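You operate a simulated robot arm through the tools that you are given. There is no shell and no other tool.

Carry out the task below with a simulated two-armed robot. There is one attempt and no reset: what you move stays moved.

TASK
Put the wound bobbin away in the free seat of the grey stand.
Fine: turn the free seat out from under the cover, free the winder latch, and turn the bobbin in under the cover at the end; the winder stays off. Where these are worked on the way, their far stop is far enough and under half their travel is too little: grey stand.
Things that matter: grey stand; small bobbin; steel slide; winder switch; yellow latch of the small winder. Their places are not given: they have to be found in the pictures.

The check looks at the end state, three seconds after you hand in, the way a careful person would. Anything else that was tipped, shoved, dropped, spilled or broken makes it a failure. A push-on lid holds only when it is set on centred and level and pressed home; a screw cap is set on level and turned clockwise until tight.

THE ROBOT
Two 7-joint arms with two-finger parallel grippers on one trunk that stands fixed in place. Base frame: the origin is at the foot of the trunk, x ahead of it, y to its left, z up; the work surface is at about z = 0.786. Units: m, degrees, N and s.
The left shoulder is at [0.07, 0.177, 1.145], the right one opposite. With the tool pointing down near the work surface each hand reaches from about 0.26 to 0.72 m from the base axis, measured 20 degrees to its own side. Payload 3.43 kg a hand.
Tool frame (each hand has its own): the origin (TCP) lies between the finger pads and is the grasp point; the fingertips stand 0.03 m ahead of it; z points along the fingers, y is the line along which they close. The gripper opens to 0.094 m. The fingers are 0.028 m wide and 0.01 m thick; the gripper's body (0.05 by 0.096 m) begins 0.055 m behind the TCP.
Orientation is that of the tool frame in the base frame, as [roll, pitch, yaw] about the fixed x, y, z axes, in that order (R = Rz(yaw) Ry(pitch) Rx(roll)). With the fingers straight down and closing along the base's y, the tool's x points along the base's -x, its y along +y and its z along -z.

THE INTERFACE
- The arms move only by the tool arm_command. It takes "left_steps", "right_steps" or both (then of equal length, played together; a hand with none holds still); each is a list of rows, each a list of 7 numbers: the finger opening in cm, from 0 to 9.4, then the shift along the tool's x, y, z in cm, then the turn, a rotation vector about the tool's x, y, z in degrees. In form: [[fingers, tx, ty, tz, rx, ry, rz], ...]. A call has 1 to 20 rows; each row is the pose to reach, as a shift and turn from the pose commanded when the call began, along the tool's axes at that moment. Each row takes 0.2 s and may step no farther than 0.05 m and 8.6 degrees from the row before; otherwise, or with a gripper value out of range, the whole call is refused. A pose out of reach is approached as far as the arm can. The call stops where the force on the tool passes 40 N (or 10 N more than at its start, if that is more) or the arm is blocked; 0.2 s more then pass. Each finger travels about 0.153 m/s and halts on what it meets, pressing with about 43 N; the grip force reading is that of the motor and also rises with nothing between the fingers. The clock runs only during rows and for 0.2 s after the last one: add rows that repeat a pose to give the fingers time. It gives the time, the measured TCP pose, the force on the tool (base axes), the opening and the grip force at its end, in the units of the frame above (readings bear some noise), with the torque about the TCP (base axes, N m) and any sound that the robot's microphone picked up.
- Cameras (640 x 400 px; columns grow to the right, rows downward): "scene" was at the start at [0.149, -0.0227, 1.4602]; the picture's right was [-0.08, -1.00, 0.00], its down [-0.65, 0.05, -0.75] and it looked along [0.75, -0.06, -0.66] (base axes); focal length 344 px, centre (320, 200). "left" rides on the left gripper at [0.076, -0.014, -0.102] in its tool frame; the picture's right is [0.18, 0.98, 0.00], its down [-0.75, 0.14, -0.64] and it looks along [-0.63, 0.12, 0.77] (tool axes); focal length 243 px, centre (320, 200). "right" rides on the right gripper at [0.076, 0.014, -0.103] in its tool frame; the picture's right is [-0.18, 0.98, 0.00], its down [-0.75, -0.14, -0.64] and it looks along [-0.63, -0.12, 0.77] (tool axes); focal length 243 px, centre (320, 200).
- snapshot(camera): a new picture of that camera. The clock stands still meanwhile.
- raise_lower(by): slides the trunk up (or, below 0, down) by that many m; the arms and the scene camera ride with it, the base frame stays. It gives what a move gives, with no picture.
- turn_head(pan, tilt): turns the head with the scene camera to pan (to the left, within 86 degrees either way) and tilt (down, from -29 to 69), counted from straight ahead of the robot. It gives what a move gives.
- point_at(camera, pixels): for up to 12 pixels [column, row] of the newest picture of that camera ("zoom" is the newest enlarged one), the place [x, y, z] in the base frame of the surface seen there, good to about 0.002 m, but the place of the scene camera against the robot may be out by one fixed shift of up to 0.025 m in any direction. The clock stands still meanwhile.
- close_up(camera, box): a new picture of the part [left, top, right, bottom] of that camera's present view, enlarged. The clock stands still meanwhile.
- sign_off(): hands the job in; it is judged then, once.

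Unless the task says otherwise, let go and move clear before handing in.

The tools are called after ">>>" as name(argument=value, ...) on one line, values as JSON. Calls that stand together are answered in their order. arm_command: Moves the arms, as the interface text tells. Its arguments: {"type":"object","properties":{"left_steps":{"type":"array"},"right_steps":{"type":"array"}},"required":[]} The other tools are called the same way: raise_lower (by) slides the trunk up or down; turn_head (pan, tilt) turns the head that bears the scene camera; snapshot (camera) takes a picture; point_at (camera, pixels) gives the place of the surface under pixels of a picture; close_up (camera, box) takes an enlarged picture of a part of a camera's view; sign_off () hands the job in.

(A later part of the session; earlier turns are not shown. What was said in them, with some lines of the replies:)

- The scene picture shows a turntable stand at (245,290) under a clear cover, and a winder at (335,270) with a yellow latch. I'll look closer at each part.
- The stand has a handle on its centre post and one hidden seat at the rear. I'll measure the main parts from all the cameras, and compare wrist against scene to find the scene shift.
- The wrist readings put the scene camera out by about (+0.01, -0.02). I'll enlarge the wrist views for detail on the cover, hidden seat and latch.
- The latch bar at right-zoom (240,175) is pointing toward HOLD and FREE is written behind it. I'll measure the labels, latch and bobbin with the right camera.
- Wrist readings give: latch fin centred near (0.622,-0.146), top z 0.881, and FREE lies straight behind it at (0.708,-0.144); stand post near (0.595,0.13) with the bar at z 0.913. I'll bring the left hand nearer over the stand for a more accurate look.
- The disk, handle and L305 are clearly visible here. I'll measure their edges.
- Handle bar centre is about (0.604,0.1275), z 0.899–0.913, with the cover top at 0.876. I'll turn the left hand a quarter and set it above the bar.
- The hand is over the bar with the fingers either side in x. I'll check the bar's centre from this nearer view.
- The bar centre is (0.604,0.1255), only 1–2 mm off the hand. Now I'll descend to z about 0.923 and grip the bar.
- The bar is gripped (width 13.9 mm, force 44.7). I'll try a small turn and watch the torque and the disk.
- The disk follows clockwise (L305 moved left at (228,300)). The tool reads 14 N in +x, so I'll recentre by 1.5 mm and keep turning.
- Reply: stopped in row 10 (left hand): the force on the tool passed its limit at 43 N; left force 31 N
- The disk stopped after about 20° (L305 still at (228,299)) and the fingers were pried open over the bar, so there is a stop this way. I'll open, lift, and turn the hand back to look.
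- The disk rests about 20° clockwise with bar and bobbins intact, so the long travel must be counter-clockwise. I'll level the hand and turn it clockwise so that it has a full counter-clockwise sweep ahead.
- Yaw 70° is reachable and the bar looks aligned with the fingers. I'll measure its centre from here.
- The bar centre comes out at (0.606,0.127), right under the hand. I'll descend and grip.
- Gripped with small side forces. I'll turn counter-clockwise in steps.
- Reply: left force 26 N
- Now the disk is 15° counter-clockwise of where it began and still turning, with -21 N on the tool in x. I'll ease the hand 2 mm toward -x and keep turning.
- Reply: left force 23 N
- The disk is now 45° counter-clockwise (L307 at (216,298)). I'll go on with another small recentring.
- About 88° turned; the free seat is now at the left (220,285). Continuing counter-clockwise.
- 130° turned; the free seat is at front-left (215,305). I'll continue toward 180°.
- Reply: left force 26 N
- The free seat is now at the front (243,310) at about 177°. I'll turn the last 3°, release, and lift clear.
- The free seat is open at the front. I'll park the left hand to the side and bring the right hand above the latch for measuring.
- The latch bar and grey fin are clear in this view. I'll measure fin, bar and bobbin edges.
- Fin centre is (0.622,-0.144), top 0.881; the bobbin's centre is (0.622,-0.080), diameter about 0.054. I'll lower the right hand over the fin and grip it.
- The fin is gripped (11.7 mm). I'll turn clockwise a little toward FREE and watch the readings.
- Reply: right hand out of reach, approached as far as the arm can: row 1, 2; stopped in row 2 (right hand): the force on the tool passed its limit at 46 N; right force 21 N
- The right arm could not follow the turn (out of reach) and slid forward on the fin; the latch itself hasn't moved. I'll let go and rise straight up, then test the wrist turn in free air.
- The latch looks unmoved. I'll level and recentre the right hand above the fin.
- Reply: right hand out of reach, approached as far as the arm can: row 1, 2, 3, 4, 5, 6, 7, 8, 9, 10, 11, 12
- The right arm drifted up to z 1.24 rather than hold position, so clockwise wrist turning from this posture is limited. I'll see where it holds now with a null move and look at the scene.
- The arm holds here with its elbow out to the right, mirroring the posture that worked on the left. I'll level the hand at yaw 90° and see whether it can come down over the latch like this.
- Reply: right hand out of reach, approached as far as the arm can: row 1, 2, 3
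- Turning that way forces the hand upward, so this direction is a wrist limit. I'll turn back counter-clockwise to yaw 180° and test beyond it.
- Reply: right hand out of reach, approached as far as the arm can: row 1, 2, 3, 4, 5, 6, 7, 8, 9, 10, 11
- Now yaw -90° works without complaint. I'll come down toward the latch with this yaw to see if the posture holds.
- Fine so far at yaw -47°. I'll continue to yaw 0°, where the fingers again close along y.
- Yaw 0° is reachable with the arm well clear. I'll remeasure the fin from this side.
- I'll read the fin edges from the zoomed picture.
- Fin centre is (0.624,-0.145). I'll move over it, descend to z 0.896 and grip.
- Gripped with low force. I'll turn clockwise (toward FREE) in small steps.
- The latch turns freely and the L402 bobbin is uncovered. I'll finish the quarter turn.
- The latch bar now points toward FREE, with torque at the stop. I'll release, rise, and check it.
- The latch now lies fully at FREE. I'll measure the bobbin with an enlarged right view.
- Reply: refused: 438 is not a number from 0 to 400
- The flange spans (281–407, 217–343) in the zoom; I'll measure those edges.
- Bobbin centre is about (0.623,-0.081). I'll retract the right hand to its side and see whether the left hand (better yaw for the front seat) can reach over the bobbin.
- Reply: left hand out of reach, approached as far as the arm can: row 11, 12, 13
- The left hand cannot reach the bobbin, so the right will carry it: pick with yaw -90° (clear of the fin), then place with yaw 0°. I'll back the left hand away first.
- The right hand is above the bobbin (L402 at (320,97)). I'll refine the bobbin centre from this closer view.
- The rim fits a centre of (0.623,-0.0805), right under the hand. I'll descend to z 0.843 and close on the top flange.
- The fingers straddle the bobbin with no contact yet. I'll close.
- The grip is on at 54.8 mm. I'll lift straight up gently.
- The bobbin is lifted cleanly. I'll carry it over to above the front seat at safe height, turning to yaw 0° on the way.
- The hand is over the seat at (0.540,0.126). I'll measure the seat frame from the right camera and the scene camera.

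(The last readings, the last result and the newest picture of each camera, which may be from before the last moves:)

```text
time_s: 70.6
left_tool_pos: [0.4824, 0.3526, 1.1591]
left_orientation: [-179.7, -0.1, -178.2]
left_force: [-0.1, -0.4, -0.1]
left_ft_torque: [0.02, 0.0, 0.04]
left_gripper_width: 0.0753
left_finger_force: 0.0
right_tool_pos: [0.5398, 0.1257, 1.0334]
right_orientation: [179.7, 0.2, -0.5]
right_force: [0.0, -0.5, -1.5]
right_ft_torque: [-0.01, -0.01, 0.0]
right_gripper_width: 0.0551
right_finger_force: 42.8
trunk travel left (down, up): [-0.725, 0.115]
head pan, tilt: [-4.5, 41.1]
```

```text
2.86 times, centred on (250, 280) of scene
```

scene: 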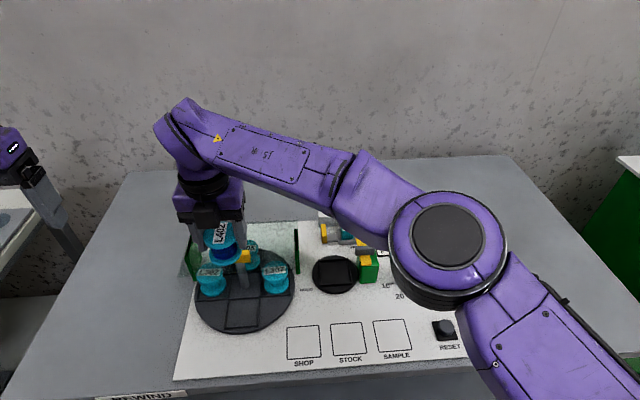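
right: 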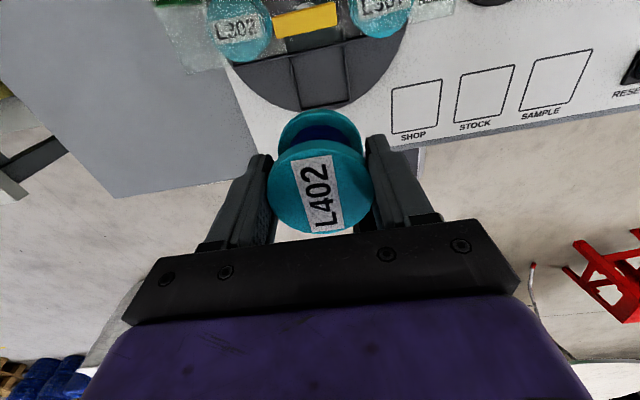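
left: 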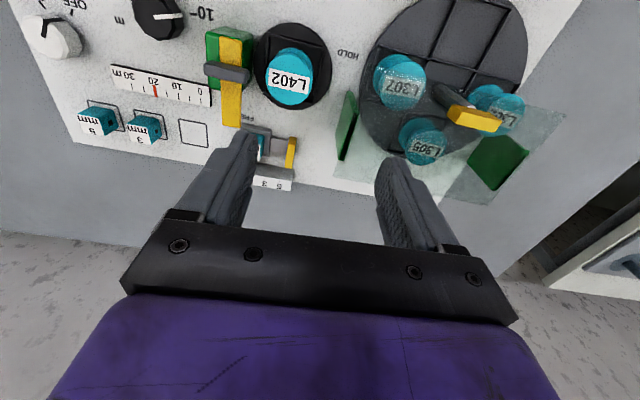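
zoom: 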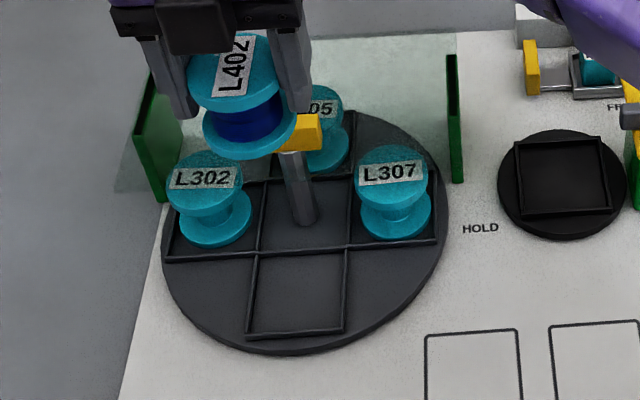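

I'll read the seat corners in the right zoom.

>>> close_up(camera="right", box=[220, 0, 420, 125])

>>> point_at(camera="zoom", pixels=[[232, 190], [392, 150], [262, 342], [408, 315], [240, 265], [402, 235], [320, 240], [310, 335], [310, 172], [220, 65], [375, 70], [180, 100]])

```text
3.20 times, centred on (320, 62) of right
```

zoom: 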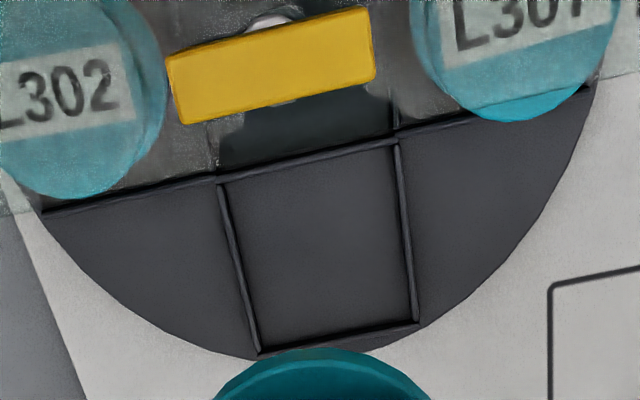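

```text
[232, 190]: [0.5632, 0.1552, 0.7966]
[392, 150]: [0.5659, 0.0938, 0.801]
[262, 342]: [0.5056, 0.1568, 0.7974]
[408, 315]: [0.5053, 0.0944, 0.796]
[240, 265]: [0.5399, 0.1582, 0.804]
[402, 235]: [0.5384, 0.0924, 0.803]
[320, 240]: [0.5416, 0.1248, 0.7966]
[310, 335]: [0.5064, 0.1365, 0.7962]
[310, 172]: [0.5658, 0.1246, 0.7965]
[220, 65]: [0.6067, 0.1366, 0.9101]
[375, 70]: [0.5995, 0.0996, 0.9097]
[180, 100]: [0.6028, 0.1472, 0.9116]
```

The seat's inner centre is (0.536,0.1255) with floor z 0.797. I'll shift 3.5 mm and descend part way, then check clearances.

>>> arm_command(right_steps=[[4, -0.35, 0, 2, 0, 0, 0], [4, -0.35, 0, 4, 0, 0, 0], [4, -0.35, 0, 6, 0, 0, 0], [4, -0.35, 0, 8, 0, 0, 0], [4, -0.35, 0, 10, 0, 0, 0], [4, -0.35, 0, 11, 0, 0, 0], [4, -0.35, 0, 12, 0, 0, 0], [4, -0.35, 0, 12, 0, 0, 0]])

>>> snapshot(camera="right")

>>> snapshot(camera="scene")

>>> close_up(camera="scene", box=[170, 210, 330, 350])

>>> snapshot(camera="left")

```text
time_s: 72.4
left_tool_pos: [0.4815, 0.3535, 1.158]
left_orientation: [-179.9, -0.1, -178.1]
left_force: [-0.3, -0.3, -0.1]
left_ft_torque: [-0.01, 0.03, 0.02]
left_gripper_width: 0.075
left_finger_force: 0.1
right_tool_pos: [0.5358, 0.1244, 0.9125]
right_orientation: [179.6, 0.1, -0.5]
right_force: [0.6, -0.2, -1.6]
right_ft_torque: [-0.02, 0.03, 0.02]
right_gripper_width: 0.0551
right_finger_force: 43.1
trunk travel left (down, up): [-0.725, 0.115]
head pan, tilt: [-4.5, 41.1]
```

```text
taken
```

right: 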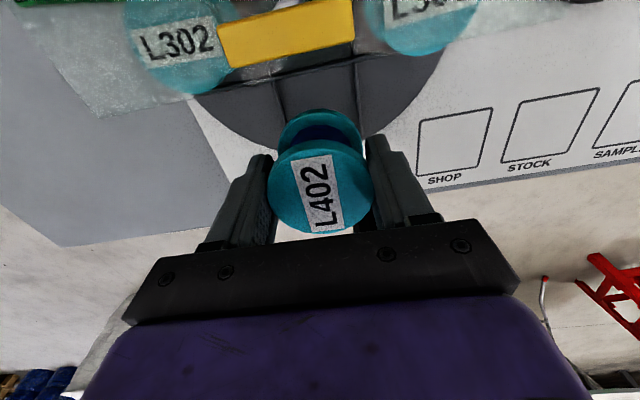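

```text
taken
```

scene: 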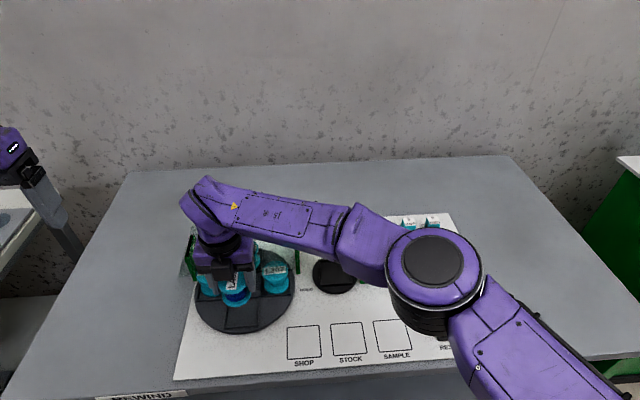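

```text
2.86 times, centred on (250, 280) of scene
```

zoom: 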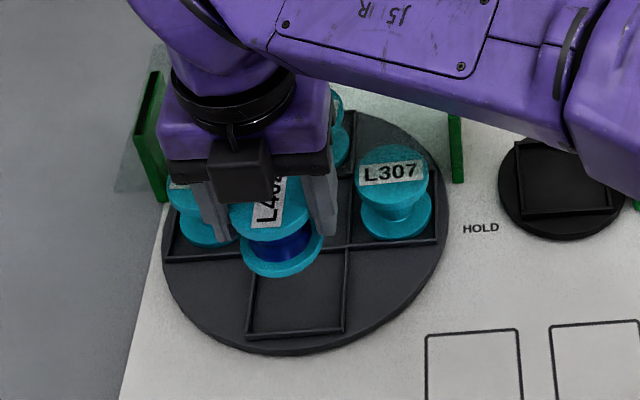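

```text
taken
```

left: 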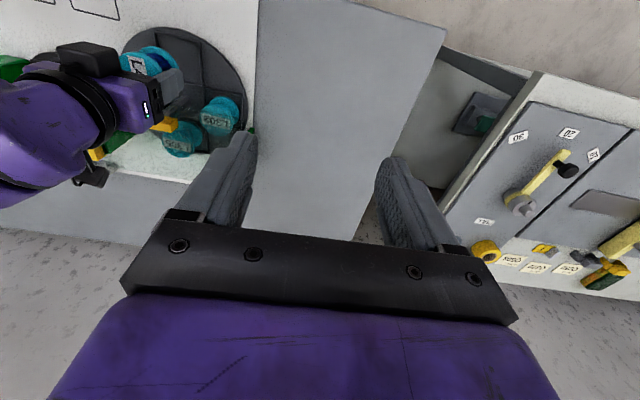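

The bobbin hangs upright above the seat. I'll look at the clearance of the hand's rear camera over the yellow bar from the left camera and check the arm's elbow height.

>>> close_up(camera="left", box=[20, 20, 260, 200])

>>> point_at(camera="left", pixels=[[90, 175], [105, 180], [90, 60], [165, 125], [146, 105], [78, 180]])

>>> point_at(camera="scene", pixels=[[430, 315], [410, 325], [360, 275], [430, 260], [500, 350], [330, 250]])

```text
2.22 times, centred on (140, 110) of left
```

zoom: 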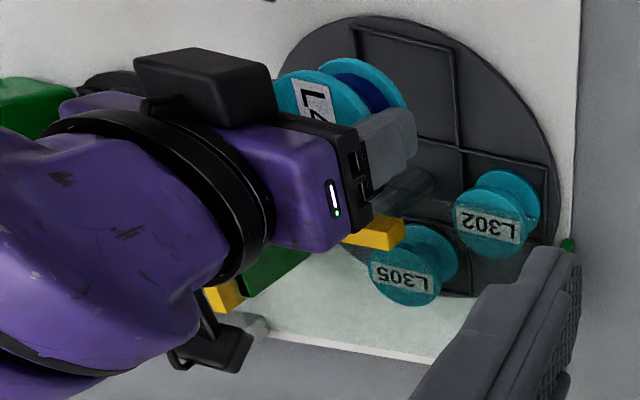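

```text
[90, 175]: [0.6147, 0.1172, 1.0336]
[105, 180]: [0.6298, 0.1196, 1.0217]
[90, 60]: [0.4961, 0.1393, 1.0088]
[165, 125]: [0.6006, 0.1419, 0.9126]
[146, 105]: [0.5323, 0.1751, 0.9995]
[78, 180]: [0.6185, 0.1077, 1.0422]
```

```text
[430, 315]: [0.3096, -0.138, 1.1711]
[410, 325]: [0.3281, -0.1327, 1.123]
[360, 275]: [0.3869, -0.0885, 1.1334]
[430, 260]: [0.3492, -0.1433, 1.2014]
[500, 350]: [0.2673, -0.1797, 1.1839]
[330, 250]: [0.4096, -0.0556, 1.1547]
```

The elbow is above z 1.1 and the hand's rear camera will stay about 2 cm above the bar. I'll descend to just above the seat floor.

>>> arm_command(right_steps=[[4, 0, -0.08, 1.5, 0, 0, 0], [4, 0, -0.08, 3, 0, 0, 0], [4, 0, -0.08, 4.5, 0, 0, 0], [4, 0, -0.08, 5.5, 0, 0, 0], [4, 0, -0.08, 6.2, 0, 0, 0], [4, 0, -0.08, 6.5, 0, 0, 0], [4, 0, -0.08, 6.5, 0, 0, 0]])

>>> close_up(camera="scene", box=[170, 210, 330, 350])

>>> close_up(camera="left", box=[20, 20, 260, 200])

>>> snapshot(camera="right")

```text
time_s: 74.0
left_tool_pos: [0.4827, 0.3536, 1.1587]
left_orientation: [-179.8, -0.2, -178.1]
left_force: [0.4, -0.4, 0.7]
left_ft_torque: [-0.04, -0.01, -0.01]
left_gripper_width: 0.0751
left_finger_force: 0.0
right_tool_pos: [0.5381, 0.1264, 0.8474]
right_orientation: [179.6, 0.1, -0.5]
right_force: [-0.9, -0.8, -1.2]
right_ft_torque: [-0.05, 0.01, 0.0]
right_gripper_width: 0.0552
right_finger_force: 42.9
trunk travel left (down, up): [-0.725, 0.115]
head pan, tilt: [-4.5, 41.1]
```

```text
2.86 times, centred on (250, 280) of scene
```

zoom: 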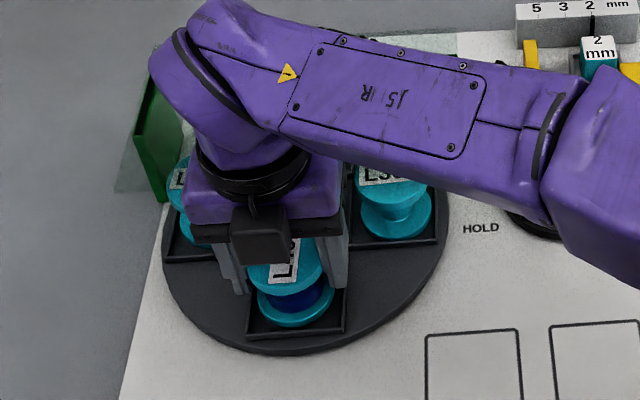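

```text
2.22 times, centred on (140, 110) of left
```

zoom: 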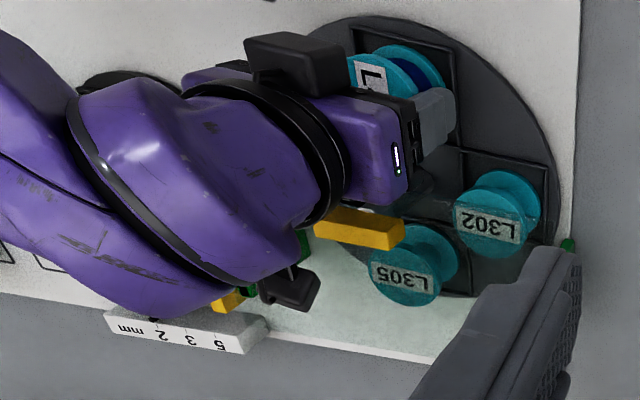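

```text
taken
```

right: 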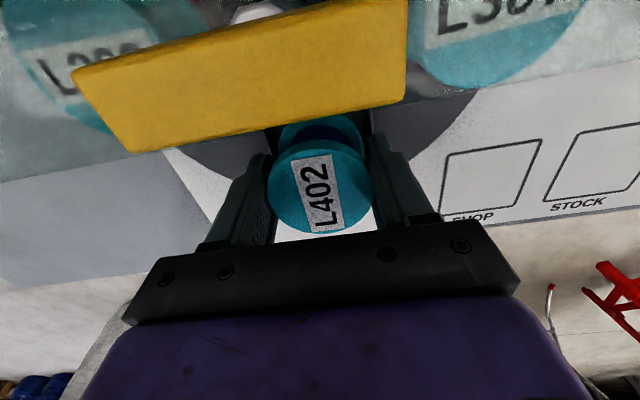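

The bobbin is a few mm above the floor inside the frame. I'll enlarge to judge its centring before letting it down.

>>> close_up(camera="scene", box=[220, 280, 310, 340])

>>> point_at(camera="zoom", pixels=[[270, 350], [260, 374], [200, 290], [370, 290], [190, 370], [355, 365], [270, 340]])

```text
6.67 times, centred on (265, 310) of scene
```

zoom: 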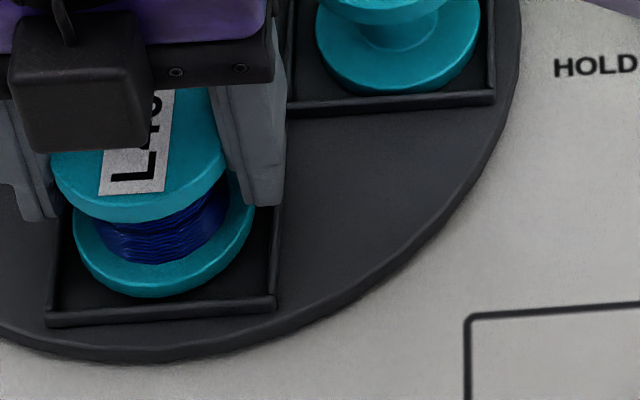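

```text
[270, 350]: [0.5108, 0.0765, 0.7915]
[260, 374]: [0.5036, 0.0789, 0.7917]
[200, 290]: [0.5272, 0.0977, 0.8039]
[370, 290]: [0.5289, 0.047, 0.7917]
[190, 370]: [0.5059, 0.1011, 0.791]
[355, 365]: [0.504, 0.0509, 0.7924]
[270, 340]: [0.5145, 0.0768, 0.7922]
```

It is centred with even gaps inside the frame. I'll lower in 1 mm steps until contact.

>>> arm_command(right_steps=[[4, 0, 0, 0.1, 0, 0, 0], [4, 0, 0, 0.2, 0, 0, 0], [4, 0, 0, 0.25, 0, 0, 0], [4, 0, 0, 0.25, 0, 0, 0]])

```text
time_s: 75.0
left_tool_pos: [0.4826, 0.3541, 1.1595]
left_orientation: [-179.8, -0.1, -178.1]
left_force: [0.9, -0.3, -1.0]
left_ft_torque: [-0.01, 0.02, -0.02]
left_gripper_width: 0.075
left_finger_force: 0.0
right_tool_pos: [0.5369, 0.1256, 0.8441]
right_orientation: [179.5, 0.0, -0.5]
right_force: [-0.6, 0.2, -1.9]
right_ft_torque: [-0.01, 0.01, -0.02]
right_gripper_width: 0.0551
right_finger_force: 42.8
trunk travel left (down, up): [-0.725, 0.115]
head pan, tilt: [-4.5, 41.1]
```

No contact yet at z 0.844 (vertical force still just the bobbin's weight). I'll go down a little further, a half millimetre at a time.

>>> arm_command(right_steps=[[4, 0, 0, 0.05, 0, 0, 0], [4, 0, 0, 0.1, 0, 0, 0], [4, 0, 0, 0.1, 0, 0, 0]])

```text
time_s: 75.8
left_tool_pos: [0.4816, 0.353, 1.1581]
left_orientation: [-179.8, 0.0, -178.1]
left_force: [-0.1, 0.6, 0.8]
left_ft_torque: [-0.03, -0.01, 0.0]
left_gripper_width: 0.0752
left_finger_force: 0.0
right_tool_pos: [0.5368, 0.1261, 0.8431]
right_orientation: [179.6, 0.1, -0.4]
right_force: [-0.1, 0.4, -2.2]
right_ft_torque: [-0.01, 0.05, -0.01]
right_gripper_width: 0.0552
right_finger_force: 43.4
trunk travel left (down, up): [-0.725, 0.115]
head pan, tilt: [-4.5, 41.1]
```

Still no contact. I'll continue down in half-millimetre steps.

>>> arm_command(right_steps=[[4, 0, 0, 0.05, 0, 0, 0], [4, 0, 0, 0.1, 0, 0, 0], [4, 0, 0, 0.1, 0, 0, 0]])

>>> close_up(camera="scene", box=[220, 280, 310, 340])

```text
time_s: 76.6
left_tool_pos: [0.4821, 0.3528, 1.1595]
left_orientation: [-179.8, -0.1, -178.1]
left_force: [-1.2, -0.4, 0.3]
left_ft_torque: [0.02, -0.02, -0.01]
left_gripper_width: 0.0752
left_finger_force: 0.1
right_tool_pos: [0.5364, 0.127, 0.8435]
right_orientation: [179.7, 0.0, -0.4]
right_force: [0.9, -0.1, 4.9]
right_ft_torque: [0.1, -0.17, -0.02]
right_gripper_width: 0.0553
right_finger_force: 43.1
trunk travel left (down, up): [-0.725, 0.115]
head pan, tilt: [-4.5, 41.1]
```

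```text
6.67 times, centred on (265, 310) of scene
```

zoom: 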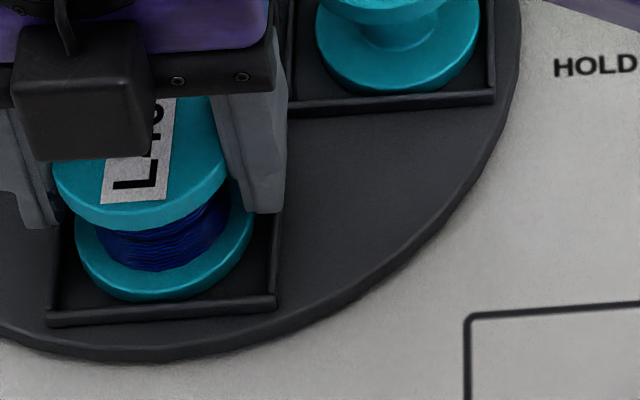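

Contact is felt (force changed to +4.9 N) and the bobbin sits level in the frame. I'll open slightly and lift straight up.

>>> arm_command(right_steps=[[5.8, 0, 0, 0, 0, 0, 0], [6.6, 0, 0, 0, 0, 0, 0], [7, 0, 0, 0, 0, 0, 0], [7, 0, 0, -1, 0, 0, 0], [7, 0, 0, -3, 0, 0, 0], [7, 0, 0, -6, 0, 0, 0], [7, 0, 0, -10, 0, 0, 0], [7, 0, 0, -14, 0, 0, 0], [7, 0, 0, -18, 0, 0, 0]])

>>> snapshot(camera="right")

>>> close_up(camera="scene", box=[170, 210, 330, 350])

```text
time_s: 78.6
left_tool_pos: [0.4822, 0.353, 1.1592]
left_orientation: [-179.9, -0.1, -178.1]
left_force: [-0.1, -0.7, -0.2]
left_ft_torque: [-0.02, 0.01, 0.01]
left_gripper_width: 0.0749
left_finger_force: 0.0
right_tool_pos: [0.5354, 0.1282, 1.0234]
right_orientation: [179.7, 0.1, -0.6]
right_force: [-0.1, -0.1, 0.1]
right_ft_torque: [-0.04, -0.02, 0.02]
right_gripper_width: 0.0699
right_finger_force: 0.1
trunk travel left (down, up): [-0.725, 0.115]
head pan, tilt: [-4.5, 41.1]
```

```text
taken
```

right: 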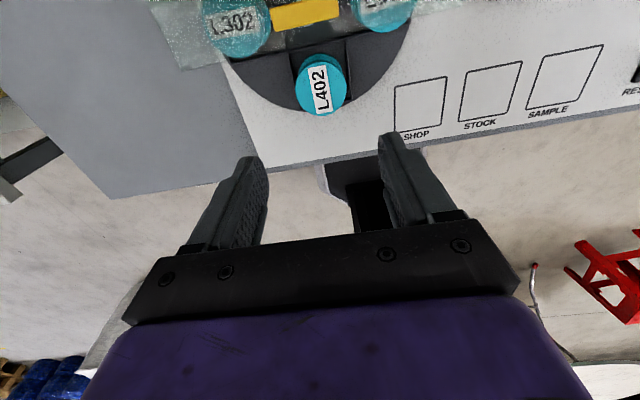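

```text
2.86 times, centred on (250, 280) of scene
```

zoom: 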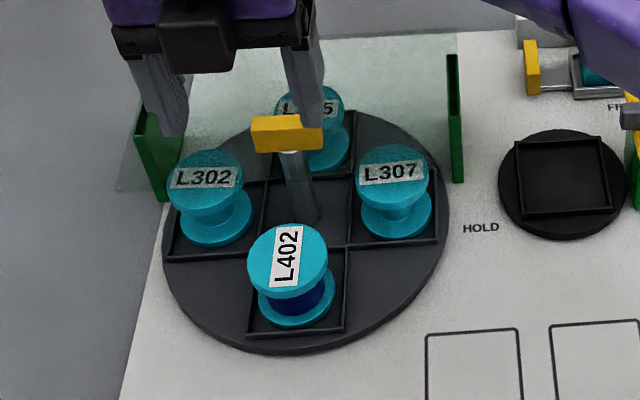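

L402 is seated level in the front frame. I'll withdraw the right hand to its own side.

>>> arm_command(right_steps=[[7, 0, 2, -3, 0, 0, 0], [7, 0, 6, -6, 0, 0, 0], [7, 0, 10, -8, 0, 0, 0], [7, 0, 14, -9, 0, 0, 0], [7, 0, 18, -10, 0, 0, 4], [7, 0, 22, -10, 0, 0, 12], [6, 0, 26, -10, 0, 0, 20], [5, 0, 30, -11, 0, 0, 28], [4, 0, 34, -12, 0, 0, 36], [4, 0, 38, -13, 0, 0, 44], [4, 0, 42, -13, 0, 0, 52], [4, 0, 46, -13, 0, 0, 60], [4, 0, 49, -13, 0, 0, 68], [4, 0, 50, -13, 0, 0, 76], [4, 0, 50, -13, 0, 0, 84]])

>>> snapshot(camera="scene")

```text
time_s: 81.8
left_tool_pos: [0.4815, 0.353, 1.1588]
left_orientation: [-179.8, -0.2, -178.0]
left_force: [-0.1, 0.0, 0.1]
left_ft_torque: [0.0, -0.01, 0.0]
left_gripper_width: 0.075
left_finger_force: 0.1
right_tool_pos: [0.5326, -0.3729, 1.1568]
right_orientation: [179.9, -0.3, -84.6]
right_force: [-0.4, -0.2, 0.3]
right_ft_torque: [0.01, 0.02, 0.0]
right_gripper_width: 0.04
right_finger_force: 0.0
trunk travel left (down, up): [-0.725, 0.115]
head pan, tilt: [-4.5, 41.1]
```

```text
taken
```

scene: 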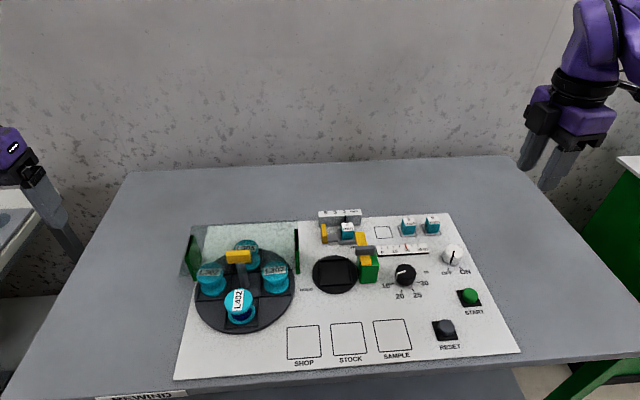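

The right hand is clear. I'll bring the left hand back over the handle at yaw -90°, ready to turn clockwise.

>>> arm_command(left_steps=[[6, -1, -2, 0, 0, 0, -4], [5, -2, -4, 1, 0, 0, -12], [4, -3, -6.5, 2, 0, 0, -20], [4, -4, -9, 3, 0, 0, -28], [4, -5, -11.5, 5, 0, 0, -36], [4, -6, -14, 7, 0, 0, -44], [4, -7.5, -16.5, 9, 0, 0, -52], [4, -9, -19, 11, 0, 0, -60], [4, -10.5, -21.5, 13, 0, 0, -68], [4, -11.4, -23.2, 15, 0, 0, -76], [4, -11.4, -23.2, 15.9, 0, 0, -84], [4, -11.4, -23.2, 15.9, 0, 0, -88], [4, -11.4, -23.2, 15.9, 0, 0, -88]])

>>> snapshot(camera="left")

>>> close_up(camera="left", box=[240, 60, 400, 160])

```text
time_s: 84.6
left_tool_pos: [0.6045, 0.1253, 1.0004]
left_orientation: [179.9, -0.2, -90.0]
left_force: [-0.5, -0.1, 0.1]
left_ft_torque: [-0.01, -0.02, -0.01]
left_gripper_width: 0.0399
left_finger_force: 0.0
right_tool_pos: [0.5322, -0.373, 1.155]
right_orientation: [180.0, -0.3, -84.5]
right_force: [0.0, -0.4, -0.6]
right_ft_torque: [0.01, 0.03, -0.03]
right_gripper_width: 0.0401
right_finger_force: 0.0
trunk travel left (down, up): [-0.725, 0.115]
head pan, tilt: [-4.5, 41.1]
```

```text
taken
```

left: 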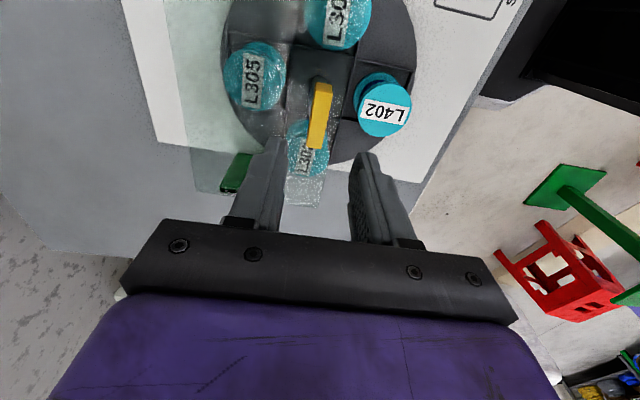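

```text
4.00 times, centred on (320, 110) of left
```

zoom: 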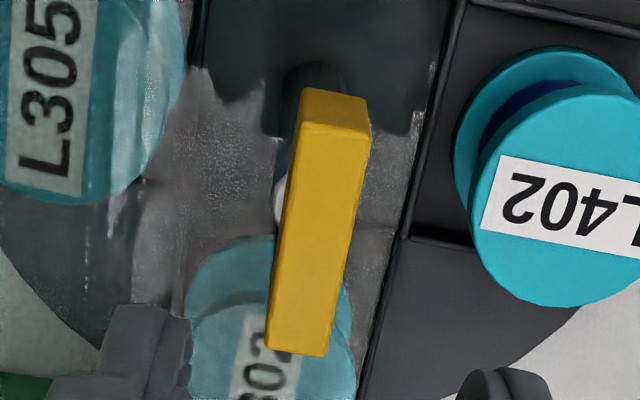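

The hand is centred over the bar with the fingers aligned. I'll descend to z 0.9225 and grip.

>>> point_at(camera="zoom", pixels=[[300, 130], [362, 140], [275, 340], [322, 345], [286, 240], [348, 240]])

>>> arm_command(left_steps=[[4, 0, 0, 3, 0, 0, 0], [4, 0, 0, 6, 0, 0, 0], [4, 0, 0, 7.8, 0, 0, 0], [4, 0, 0, 7.8, 0, 0, 0], [0, 0, 0, 7.8, 0, 0, 0], [0, 0, 0, 7.8, 0, 0, 0], [0, 0, 0, 7.8, 0, 0, 0]])

```text
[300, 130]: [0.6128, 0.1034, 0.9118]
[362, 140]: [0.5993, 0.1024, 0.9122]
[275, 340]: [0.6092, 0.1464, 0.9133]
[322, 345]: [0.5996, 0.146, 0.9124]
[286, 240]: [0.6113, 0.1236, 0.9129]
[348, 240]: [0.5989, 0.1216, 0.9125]
```

```text
time_s: 86.2
left_tool_pos: [0.6058, 0.123, 0.9219]
left_orientation: [179.9, -0.2, -90.1]
left_force: [12.0, 1.5, 6.6]
left_ft_torque: [-0.37, -0.32, -0.04]
left_gripper_width: 0.0139
left_finger_force: 45.2
right_tool_pos: [0.5341, -0.3738, 1.1558]
right_orientation: [179.9, -0.4, -84.6]
right_force: [0.1, -0.8, -0.1]
right_ft_torque: [0.03, 0.0, -0.01]
right_gripper_width: 0.0402
right_finger_force: 0.0
trunk travel left (down, up): [-0.725, 0.115]
head pan, tilt: [-4.5, 41.1]
```

Gripped, 12 N in x; I'll shift 1.2 mm and begin turning clockwise gently.

>>> arm_command(left_steps=[[0, 0, -0.12, -0.05, 0, 0, 0], [0, 0, -0.12, -0.05, 0, 0, 5], [0, 0, -0.12, -0.05, 0, 0, 10], [0, 0, -0.12, -0.05, 0, 0, 15], [0, 0, -0.12, -0.05, 0, 0, 20], [0, 0, -0.12, -0.05, 0, 0, 25], [0, 0, -0.12, -0.05, 0, 0, 30]])

>>> snapshot(camera="scene")

```text
time_s: 87.8
left_tool_pos: [0.6043, 0.1235, 0.9221]
left_orientation: [179.9, -0.2, -120.2]
left_force: [1.9, 0.7, -1.2]
left_ft_torque: [0.68, -0.57, 0.01]
left_gripper_width: 0.0136
left_finger_force: 45.4
right_tool_pos: [0.5331, -0.3721, 1.1546]
right_orientation: [180.0, -0.3, -84.4]
right_force: [-0.6, 0.6, 0.0]
right_ft_torque: [-0.01, 0.02, -0.04]
right_gripper_width: 0.0401
right_finger_force: 0.1
trunk travel left (down, up): [-0.725, 0.115]
head pan, tilt: [-4.5, 41.1]
```

```text
taken
```

scene: 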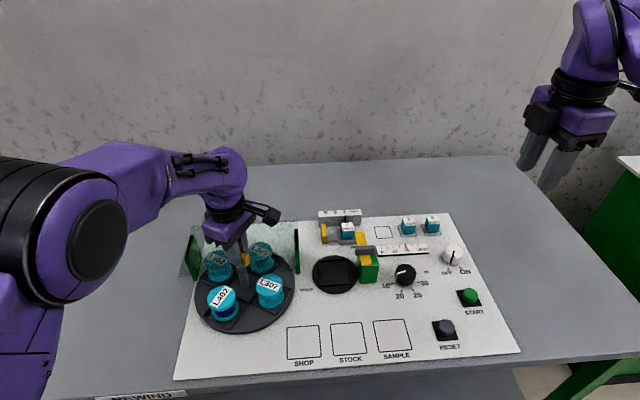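

The disk is turning clockwise with L402 now at (222,300) and forces near zero. Continuing.

>>> arm_command(left_steps=[[0, 0, 0, 0, 0, 0, 5.5], [0, 0, 0, 0, 0, 0, 11], [0, 0, 0, 0, 0, 0, 16.5], [0, 0, 0, 0, 0, 0, 22], [0, 0, 0, 0, 0, 0, 27.5], [0, 0, 0, 0, 0, 0, 33], [0, 0, 0, 0, 0, 0, 38.5]])

>>> snapshot(camera="scene")

```text
time_s: 89.4
left_tool_pos: [0.6052, 0.1249, 0.9213]
left_orientation: [-179.9, -0.4, -158.8]
left_force: [-6.6, 1.5, -6.1]
left_ft_torque: [0.22, 0.21, 0.05]
left_gripper_width: 0.0139
left_finger_force: 45.2
right_tool_pos: [0.5331, -0.3728, 1.1562]
right_orientation: [179.9, -0.2, -84.5]
right_force: [0.4, 0.3, 0.2]
right_ft_torque: [0.01, -0.02, 0.01]
right_gripper_width: 0.0402
right_finger_force: 0.1
trunk travel left (down, up): [-0.725, 0.115]
head pan, tilt: [-4.5, 41.1]
```

```text
taken
```

scene: 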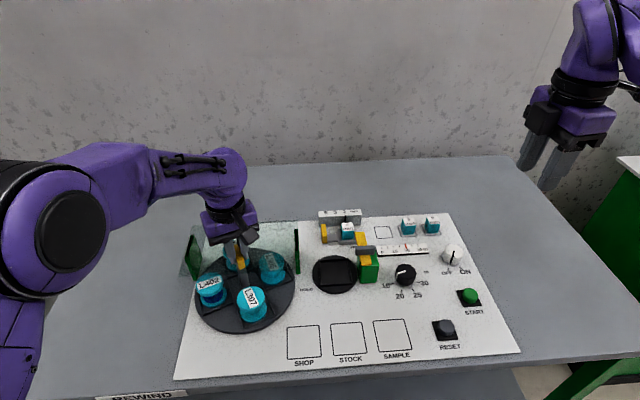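

69° turned; L402 is starting to go under the cover edge. Continuing.

>>> arm_command(left_steps=[[0, 0.06, 0.02, 0.03, 0, 0, 5.5], [0, 0.06, 0.02, 0.03, 0, 0, 11], [0, 0.06, 0.02, 0.03, 0, 0, 16.5], [0, 0.06, 0.02, 0.03, 0, 0, 22], [0, 0.06, 0.02, 0.03, 0, 0, 27.5], [0, 0.06, 0.02, 0.03, 0, 0, 33], [0, 0.06, 0.02, 0.03, 0, 0, 38.5]])

>>> snapshot(camera="scene")

```text
time_s: 91.0
left_tool_pos: [0.6043, 0.1251, 0.9219]
left_orientation: [-179.8, 0.0, 162.9]
left_force: [-2.4, 3.0, -2.1]
left_ft_torque: [0.84, 1.25, 0.03]
left_gripper_width: 0.0139
left_finger_force: 44.9
right_tool_pos: [0.534, -0.373, 1.1553]
right_orientation: [180.0, -0.2, -84.5]
right_force: [0.5, 0.2, 0.4]
right_ft_torque: [0.02, 0.02, 0.0]
right_gripper_width: 0.0397
right_finger_force: 0.0
trunk travel left (down, up): [-0.725, 0.115]
head pan, tilt: [-4.5, 41.1]
```

```text
taken
```

scene: 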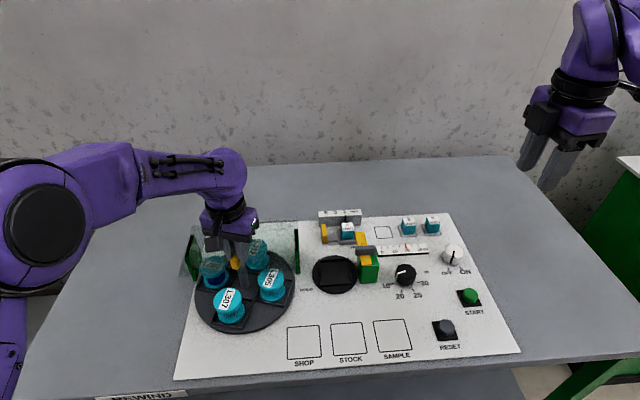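

L402 is now under the cover at (215,270) and forces are low. 73° remain.

>>> arm_command(left_steps=[[0, 0, 0, 0, 0, 0, 5.5], [0, 0, 0, 0, 0, 0, 11], [0, 0, 0, 0, 0, 0, 16.5], [0, 0, 0, 0, 0, 0, 22], [0, 0, 0, 0, 0, 0, 27.5], [0, 0, 0, 0, 0, 0, 33], [0, 0, 0, 0, 0, 0, 38]])

>>> snapshot(camera="scene")

```text
time_s: 92.6
left_tool_pos: [0.6048, 0.1244, 0.9209]
left_orientation: [-179.7, 0.1, 124.9]
left_force: [-0.8, 6.9, -1.6]
left_ft_torque: [1.41, 0.4, 0.01]
left_gripper_width: 0.0141
left_finger_force: 44.8
right_tool_pos: [0.5324, -0.3714, 1.1554]
right_orientation: [179.9, -0.4, -84.4]
right_force: [-1.1, 0.3, -0.8]
right_ft_torque: [-0.01, 0.0, -0.01]
right_gripper_width: 0.0402
right_finger_force: 0.0
trunk travel left (down, up): [-0.725, 0.115]
head pan, tilt: [-4.5, 41.1]
```

```text
taken
```

scene: 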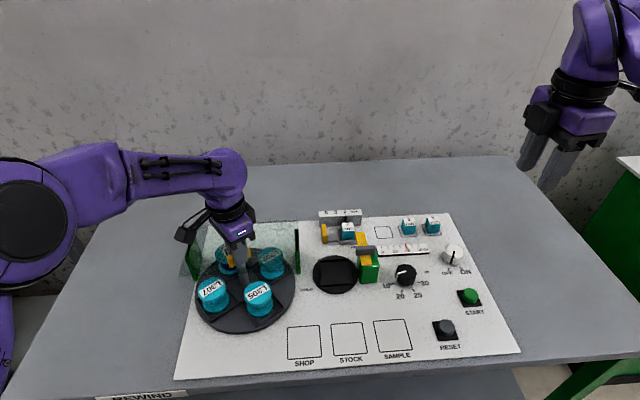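

35° remain to bring L402 straight to the back. Continuing to yaw 90°.

>>> arm_command(left_steps=[[0, 0, 0, 0, 0, 0, 5], [0, 0, 0, 0, 0, 0, 10], [0, 0, 0, 0, 0, 0, 15], [0, 0, 0, 0, 0, 0, 20], [0, 0, 0, 0, 0, 0, 25], [0, 0, 0, 0, 0, 0, 30], [0, 0, 0, 0, 0, 0, 35], [0, 0, 0, 0, 0, 0, 35]])

>>> snapshot(camera="scene")

>>> snapshot(camera="left")

```text
time_s: 94.4
left_tool_pos: [0.6054, 0.1257, 0.9212]
left_orientation: [-179.8, 0.2, 89.9]
left_force: [2.4, 7.8, -1.0]
left_ft_torque: [1.33, -0.26, 0.01]
left_gripper_width: 0.014
left_finger_force: 44.5
right_tool_pos: [0.5336, -0.371, 1.1559]
right_orientation: [179.8, -0.4, -84.6]
right_force: [0.1, -0.4, 0.3]
right_ft_torque: [0.01, 0.02, -0.02]
right_gripper_width: 0.04
right_finger_force: 0.1
trunk travel left (down, up): [-0.725, 0.115]
head pan, tilt: [-4.5, 41.1]
```

```text
taken
```

scene: 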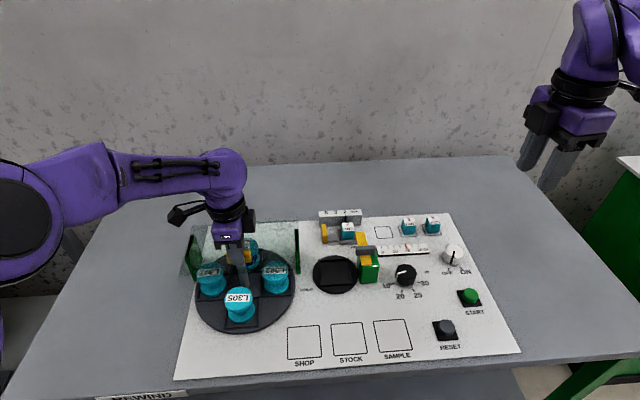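

```text
taken
```

left: 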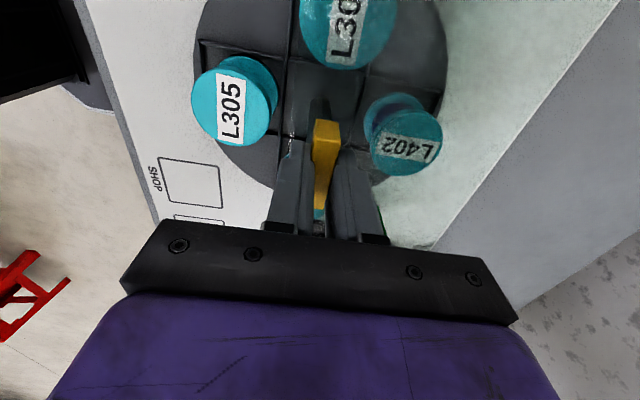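

L402 is straight at the back under the cover and the stand is home. I'll release the bar, lift, and move the left hand clear.

>>> arm_command(left_steps=[[1.5, 0, 0, 0, 0, 0, 0], [3, 0, 0, 0, 0, 0, 0], [4, 0, 0, 0, 0, 0, 0], [4, 0, 0, -2, 0, 0, 0], [4, 0, 0, -5, 0, 0, 0], [4, 0, 0, -9, 0, 0, 0], [4, 0, 0, -13, 0, 0, 0], [4, 0, 0, -17, 0, 0, 0]])

>>> arm_command(left_steps=[[4, 2, -1, -2, 0, 0, -8], [4, 5, -2, -4, 0, 0, -16], [4, 8, -4, -5, 0, 0, -24], [4, 11, -6, -6, 0, 0, -32], [4, 14, -8, -6, 0, 0, -40], [4, 17, -10, -6, 0, 0, -48], [4, 20, -10, -6, 0, 0, -56], [4, 22, -10, -6, 0, 0, -64], [4, 22, -10, -6, 0, 0, -72], [4, 22, -10, -6, 0, 0, -80], [4, 22, -10, -6, 0, 0, -88]])

>>> snapshot(camera="scene")

>>> close_up(camera="scene", box=[170, 210, 330, 350])

>>> close_up(camera="scene", box=[290, 200, 480, 320])

>>> snapshot(camera="left")

```text
time_s: 96.2
left_tool_pos: [0.6034, 0.1252, 1.0939]
left_orientation: [-179.9, 0.1, 89.9]
left_force: [-1.0, 0.6, 0.4]
left_ft_torque: [0.02, 0.0, -0.01]
left_gripper_width: 0.0398
left_finger_force: 0.1
right_tool_pos: [0.5313, -0.3733, 1.1563]
right_orientation: [179.9, -0.3, -84.5]
right_force: [-0.1, 0.5, 0.3]
right_ft_torque: [-0.01, -0.01, 0.01]
right_gripper_width: 0.0398
right_finger_force: 0.0
trunk travel left (down, up): [-0.725, 0.115]
head pan, tilt: [-4.5, 41.1]
```

```text
time_s: 98.6
left_tool_pos: [0.5057, 0.3451, 1.1521]
left_orientation: [-179.8, 0.0, 178.1]
left_force: [0.3, -0.8, -1.0]
left_ft_torque: [-0.01, 0.03, 0.03]
left_gripper_width: 0.04
left_finger_force: 0.1
right_tool_pos: [0.533, -0.3722, 1.1567]
right_orientation: [179.8, -0.4, -84.6]
right_force: [-0.7, -0.7, 0.3]
right_ft_torque: [-0.01, 0.0, -0.01]
right_gripper_width: 0.04
right_finger_force: 0.1
trunk travel left (down, up): [-0.725, 0.115]
head pan, tilt: [-4.5, 41.1]
```

```text
taken
```

scene: 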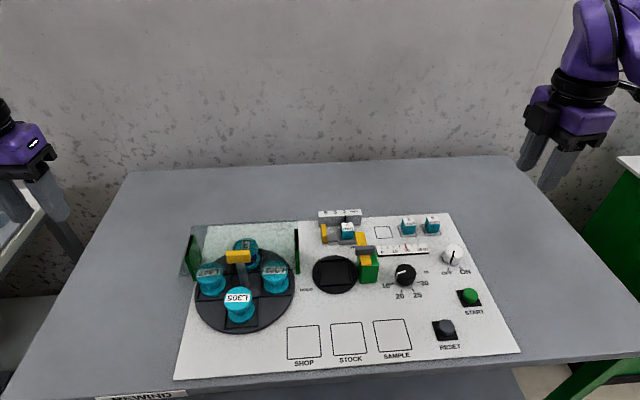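

```text
2.86 times, centred on (250, 280) of scene
```

zoom: 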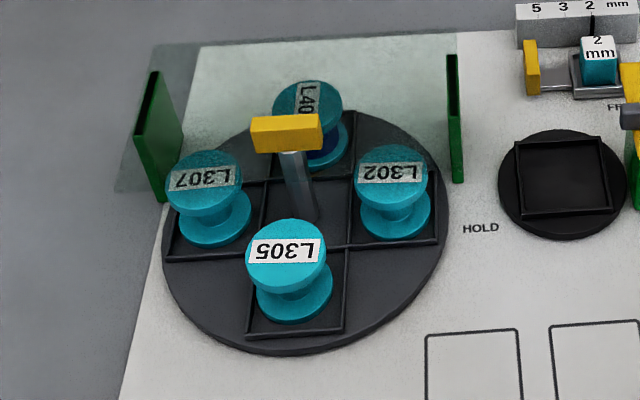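

```text
3.33 times, centred on (385, 260) of scene
```

zoom: 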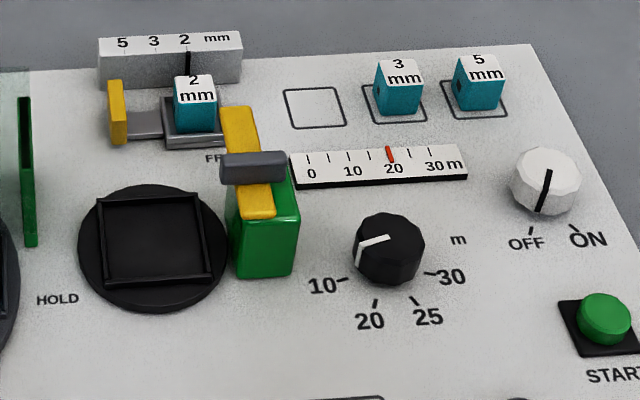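

```text
taken
```

left: 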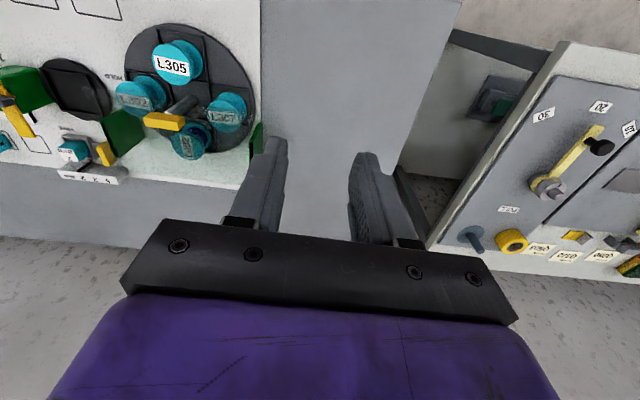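

L402 sits in the fourth frame under the cover (zoom (312,125)), the stand is back in its starting position and the other three bobbins are in place. The slide still reads 2, the winder switch is OFF, and both hands are clear, so I'm handing in.

>>> sign_off()

```text
The job is handed in.
```

The wound bobbin (L402) is in the free seat of the grey stand, and I've handed the job in. I don't have the check's verdict.

- **Stand:** I turned the free seat out to the front, set the bobbin in, and turned it back so L402 is under the cover. The stand is back in its starting position, and L302, L305 and L307 are still in their seats.
- **Latch:** the yellow winder latch is turned to FREE and left there.
- **Winder and slide:** the switch still reads OFF, and the steel slide still points at 2 mm.

Two things went wrong on the way; neither left any change that I could see in the pictures:

- **Stand turned the wrong way first:** it stopped at about 20° and pried the left fingers open on the handle. I then turned it the other way.
- **Right hand slipped on the latch fin:** it ran out of reach on the first try and slid forward about 9 mm. I gripped the fin again from the other side and the latch turned freely.

Both hands are empty and clear of the bench.
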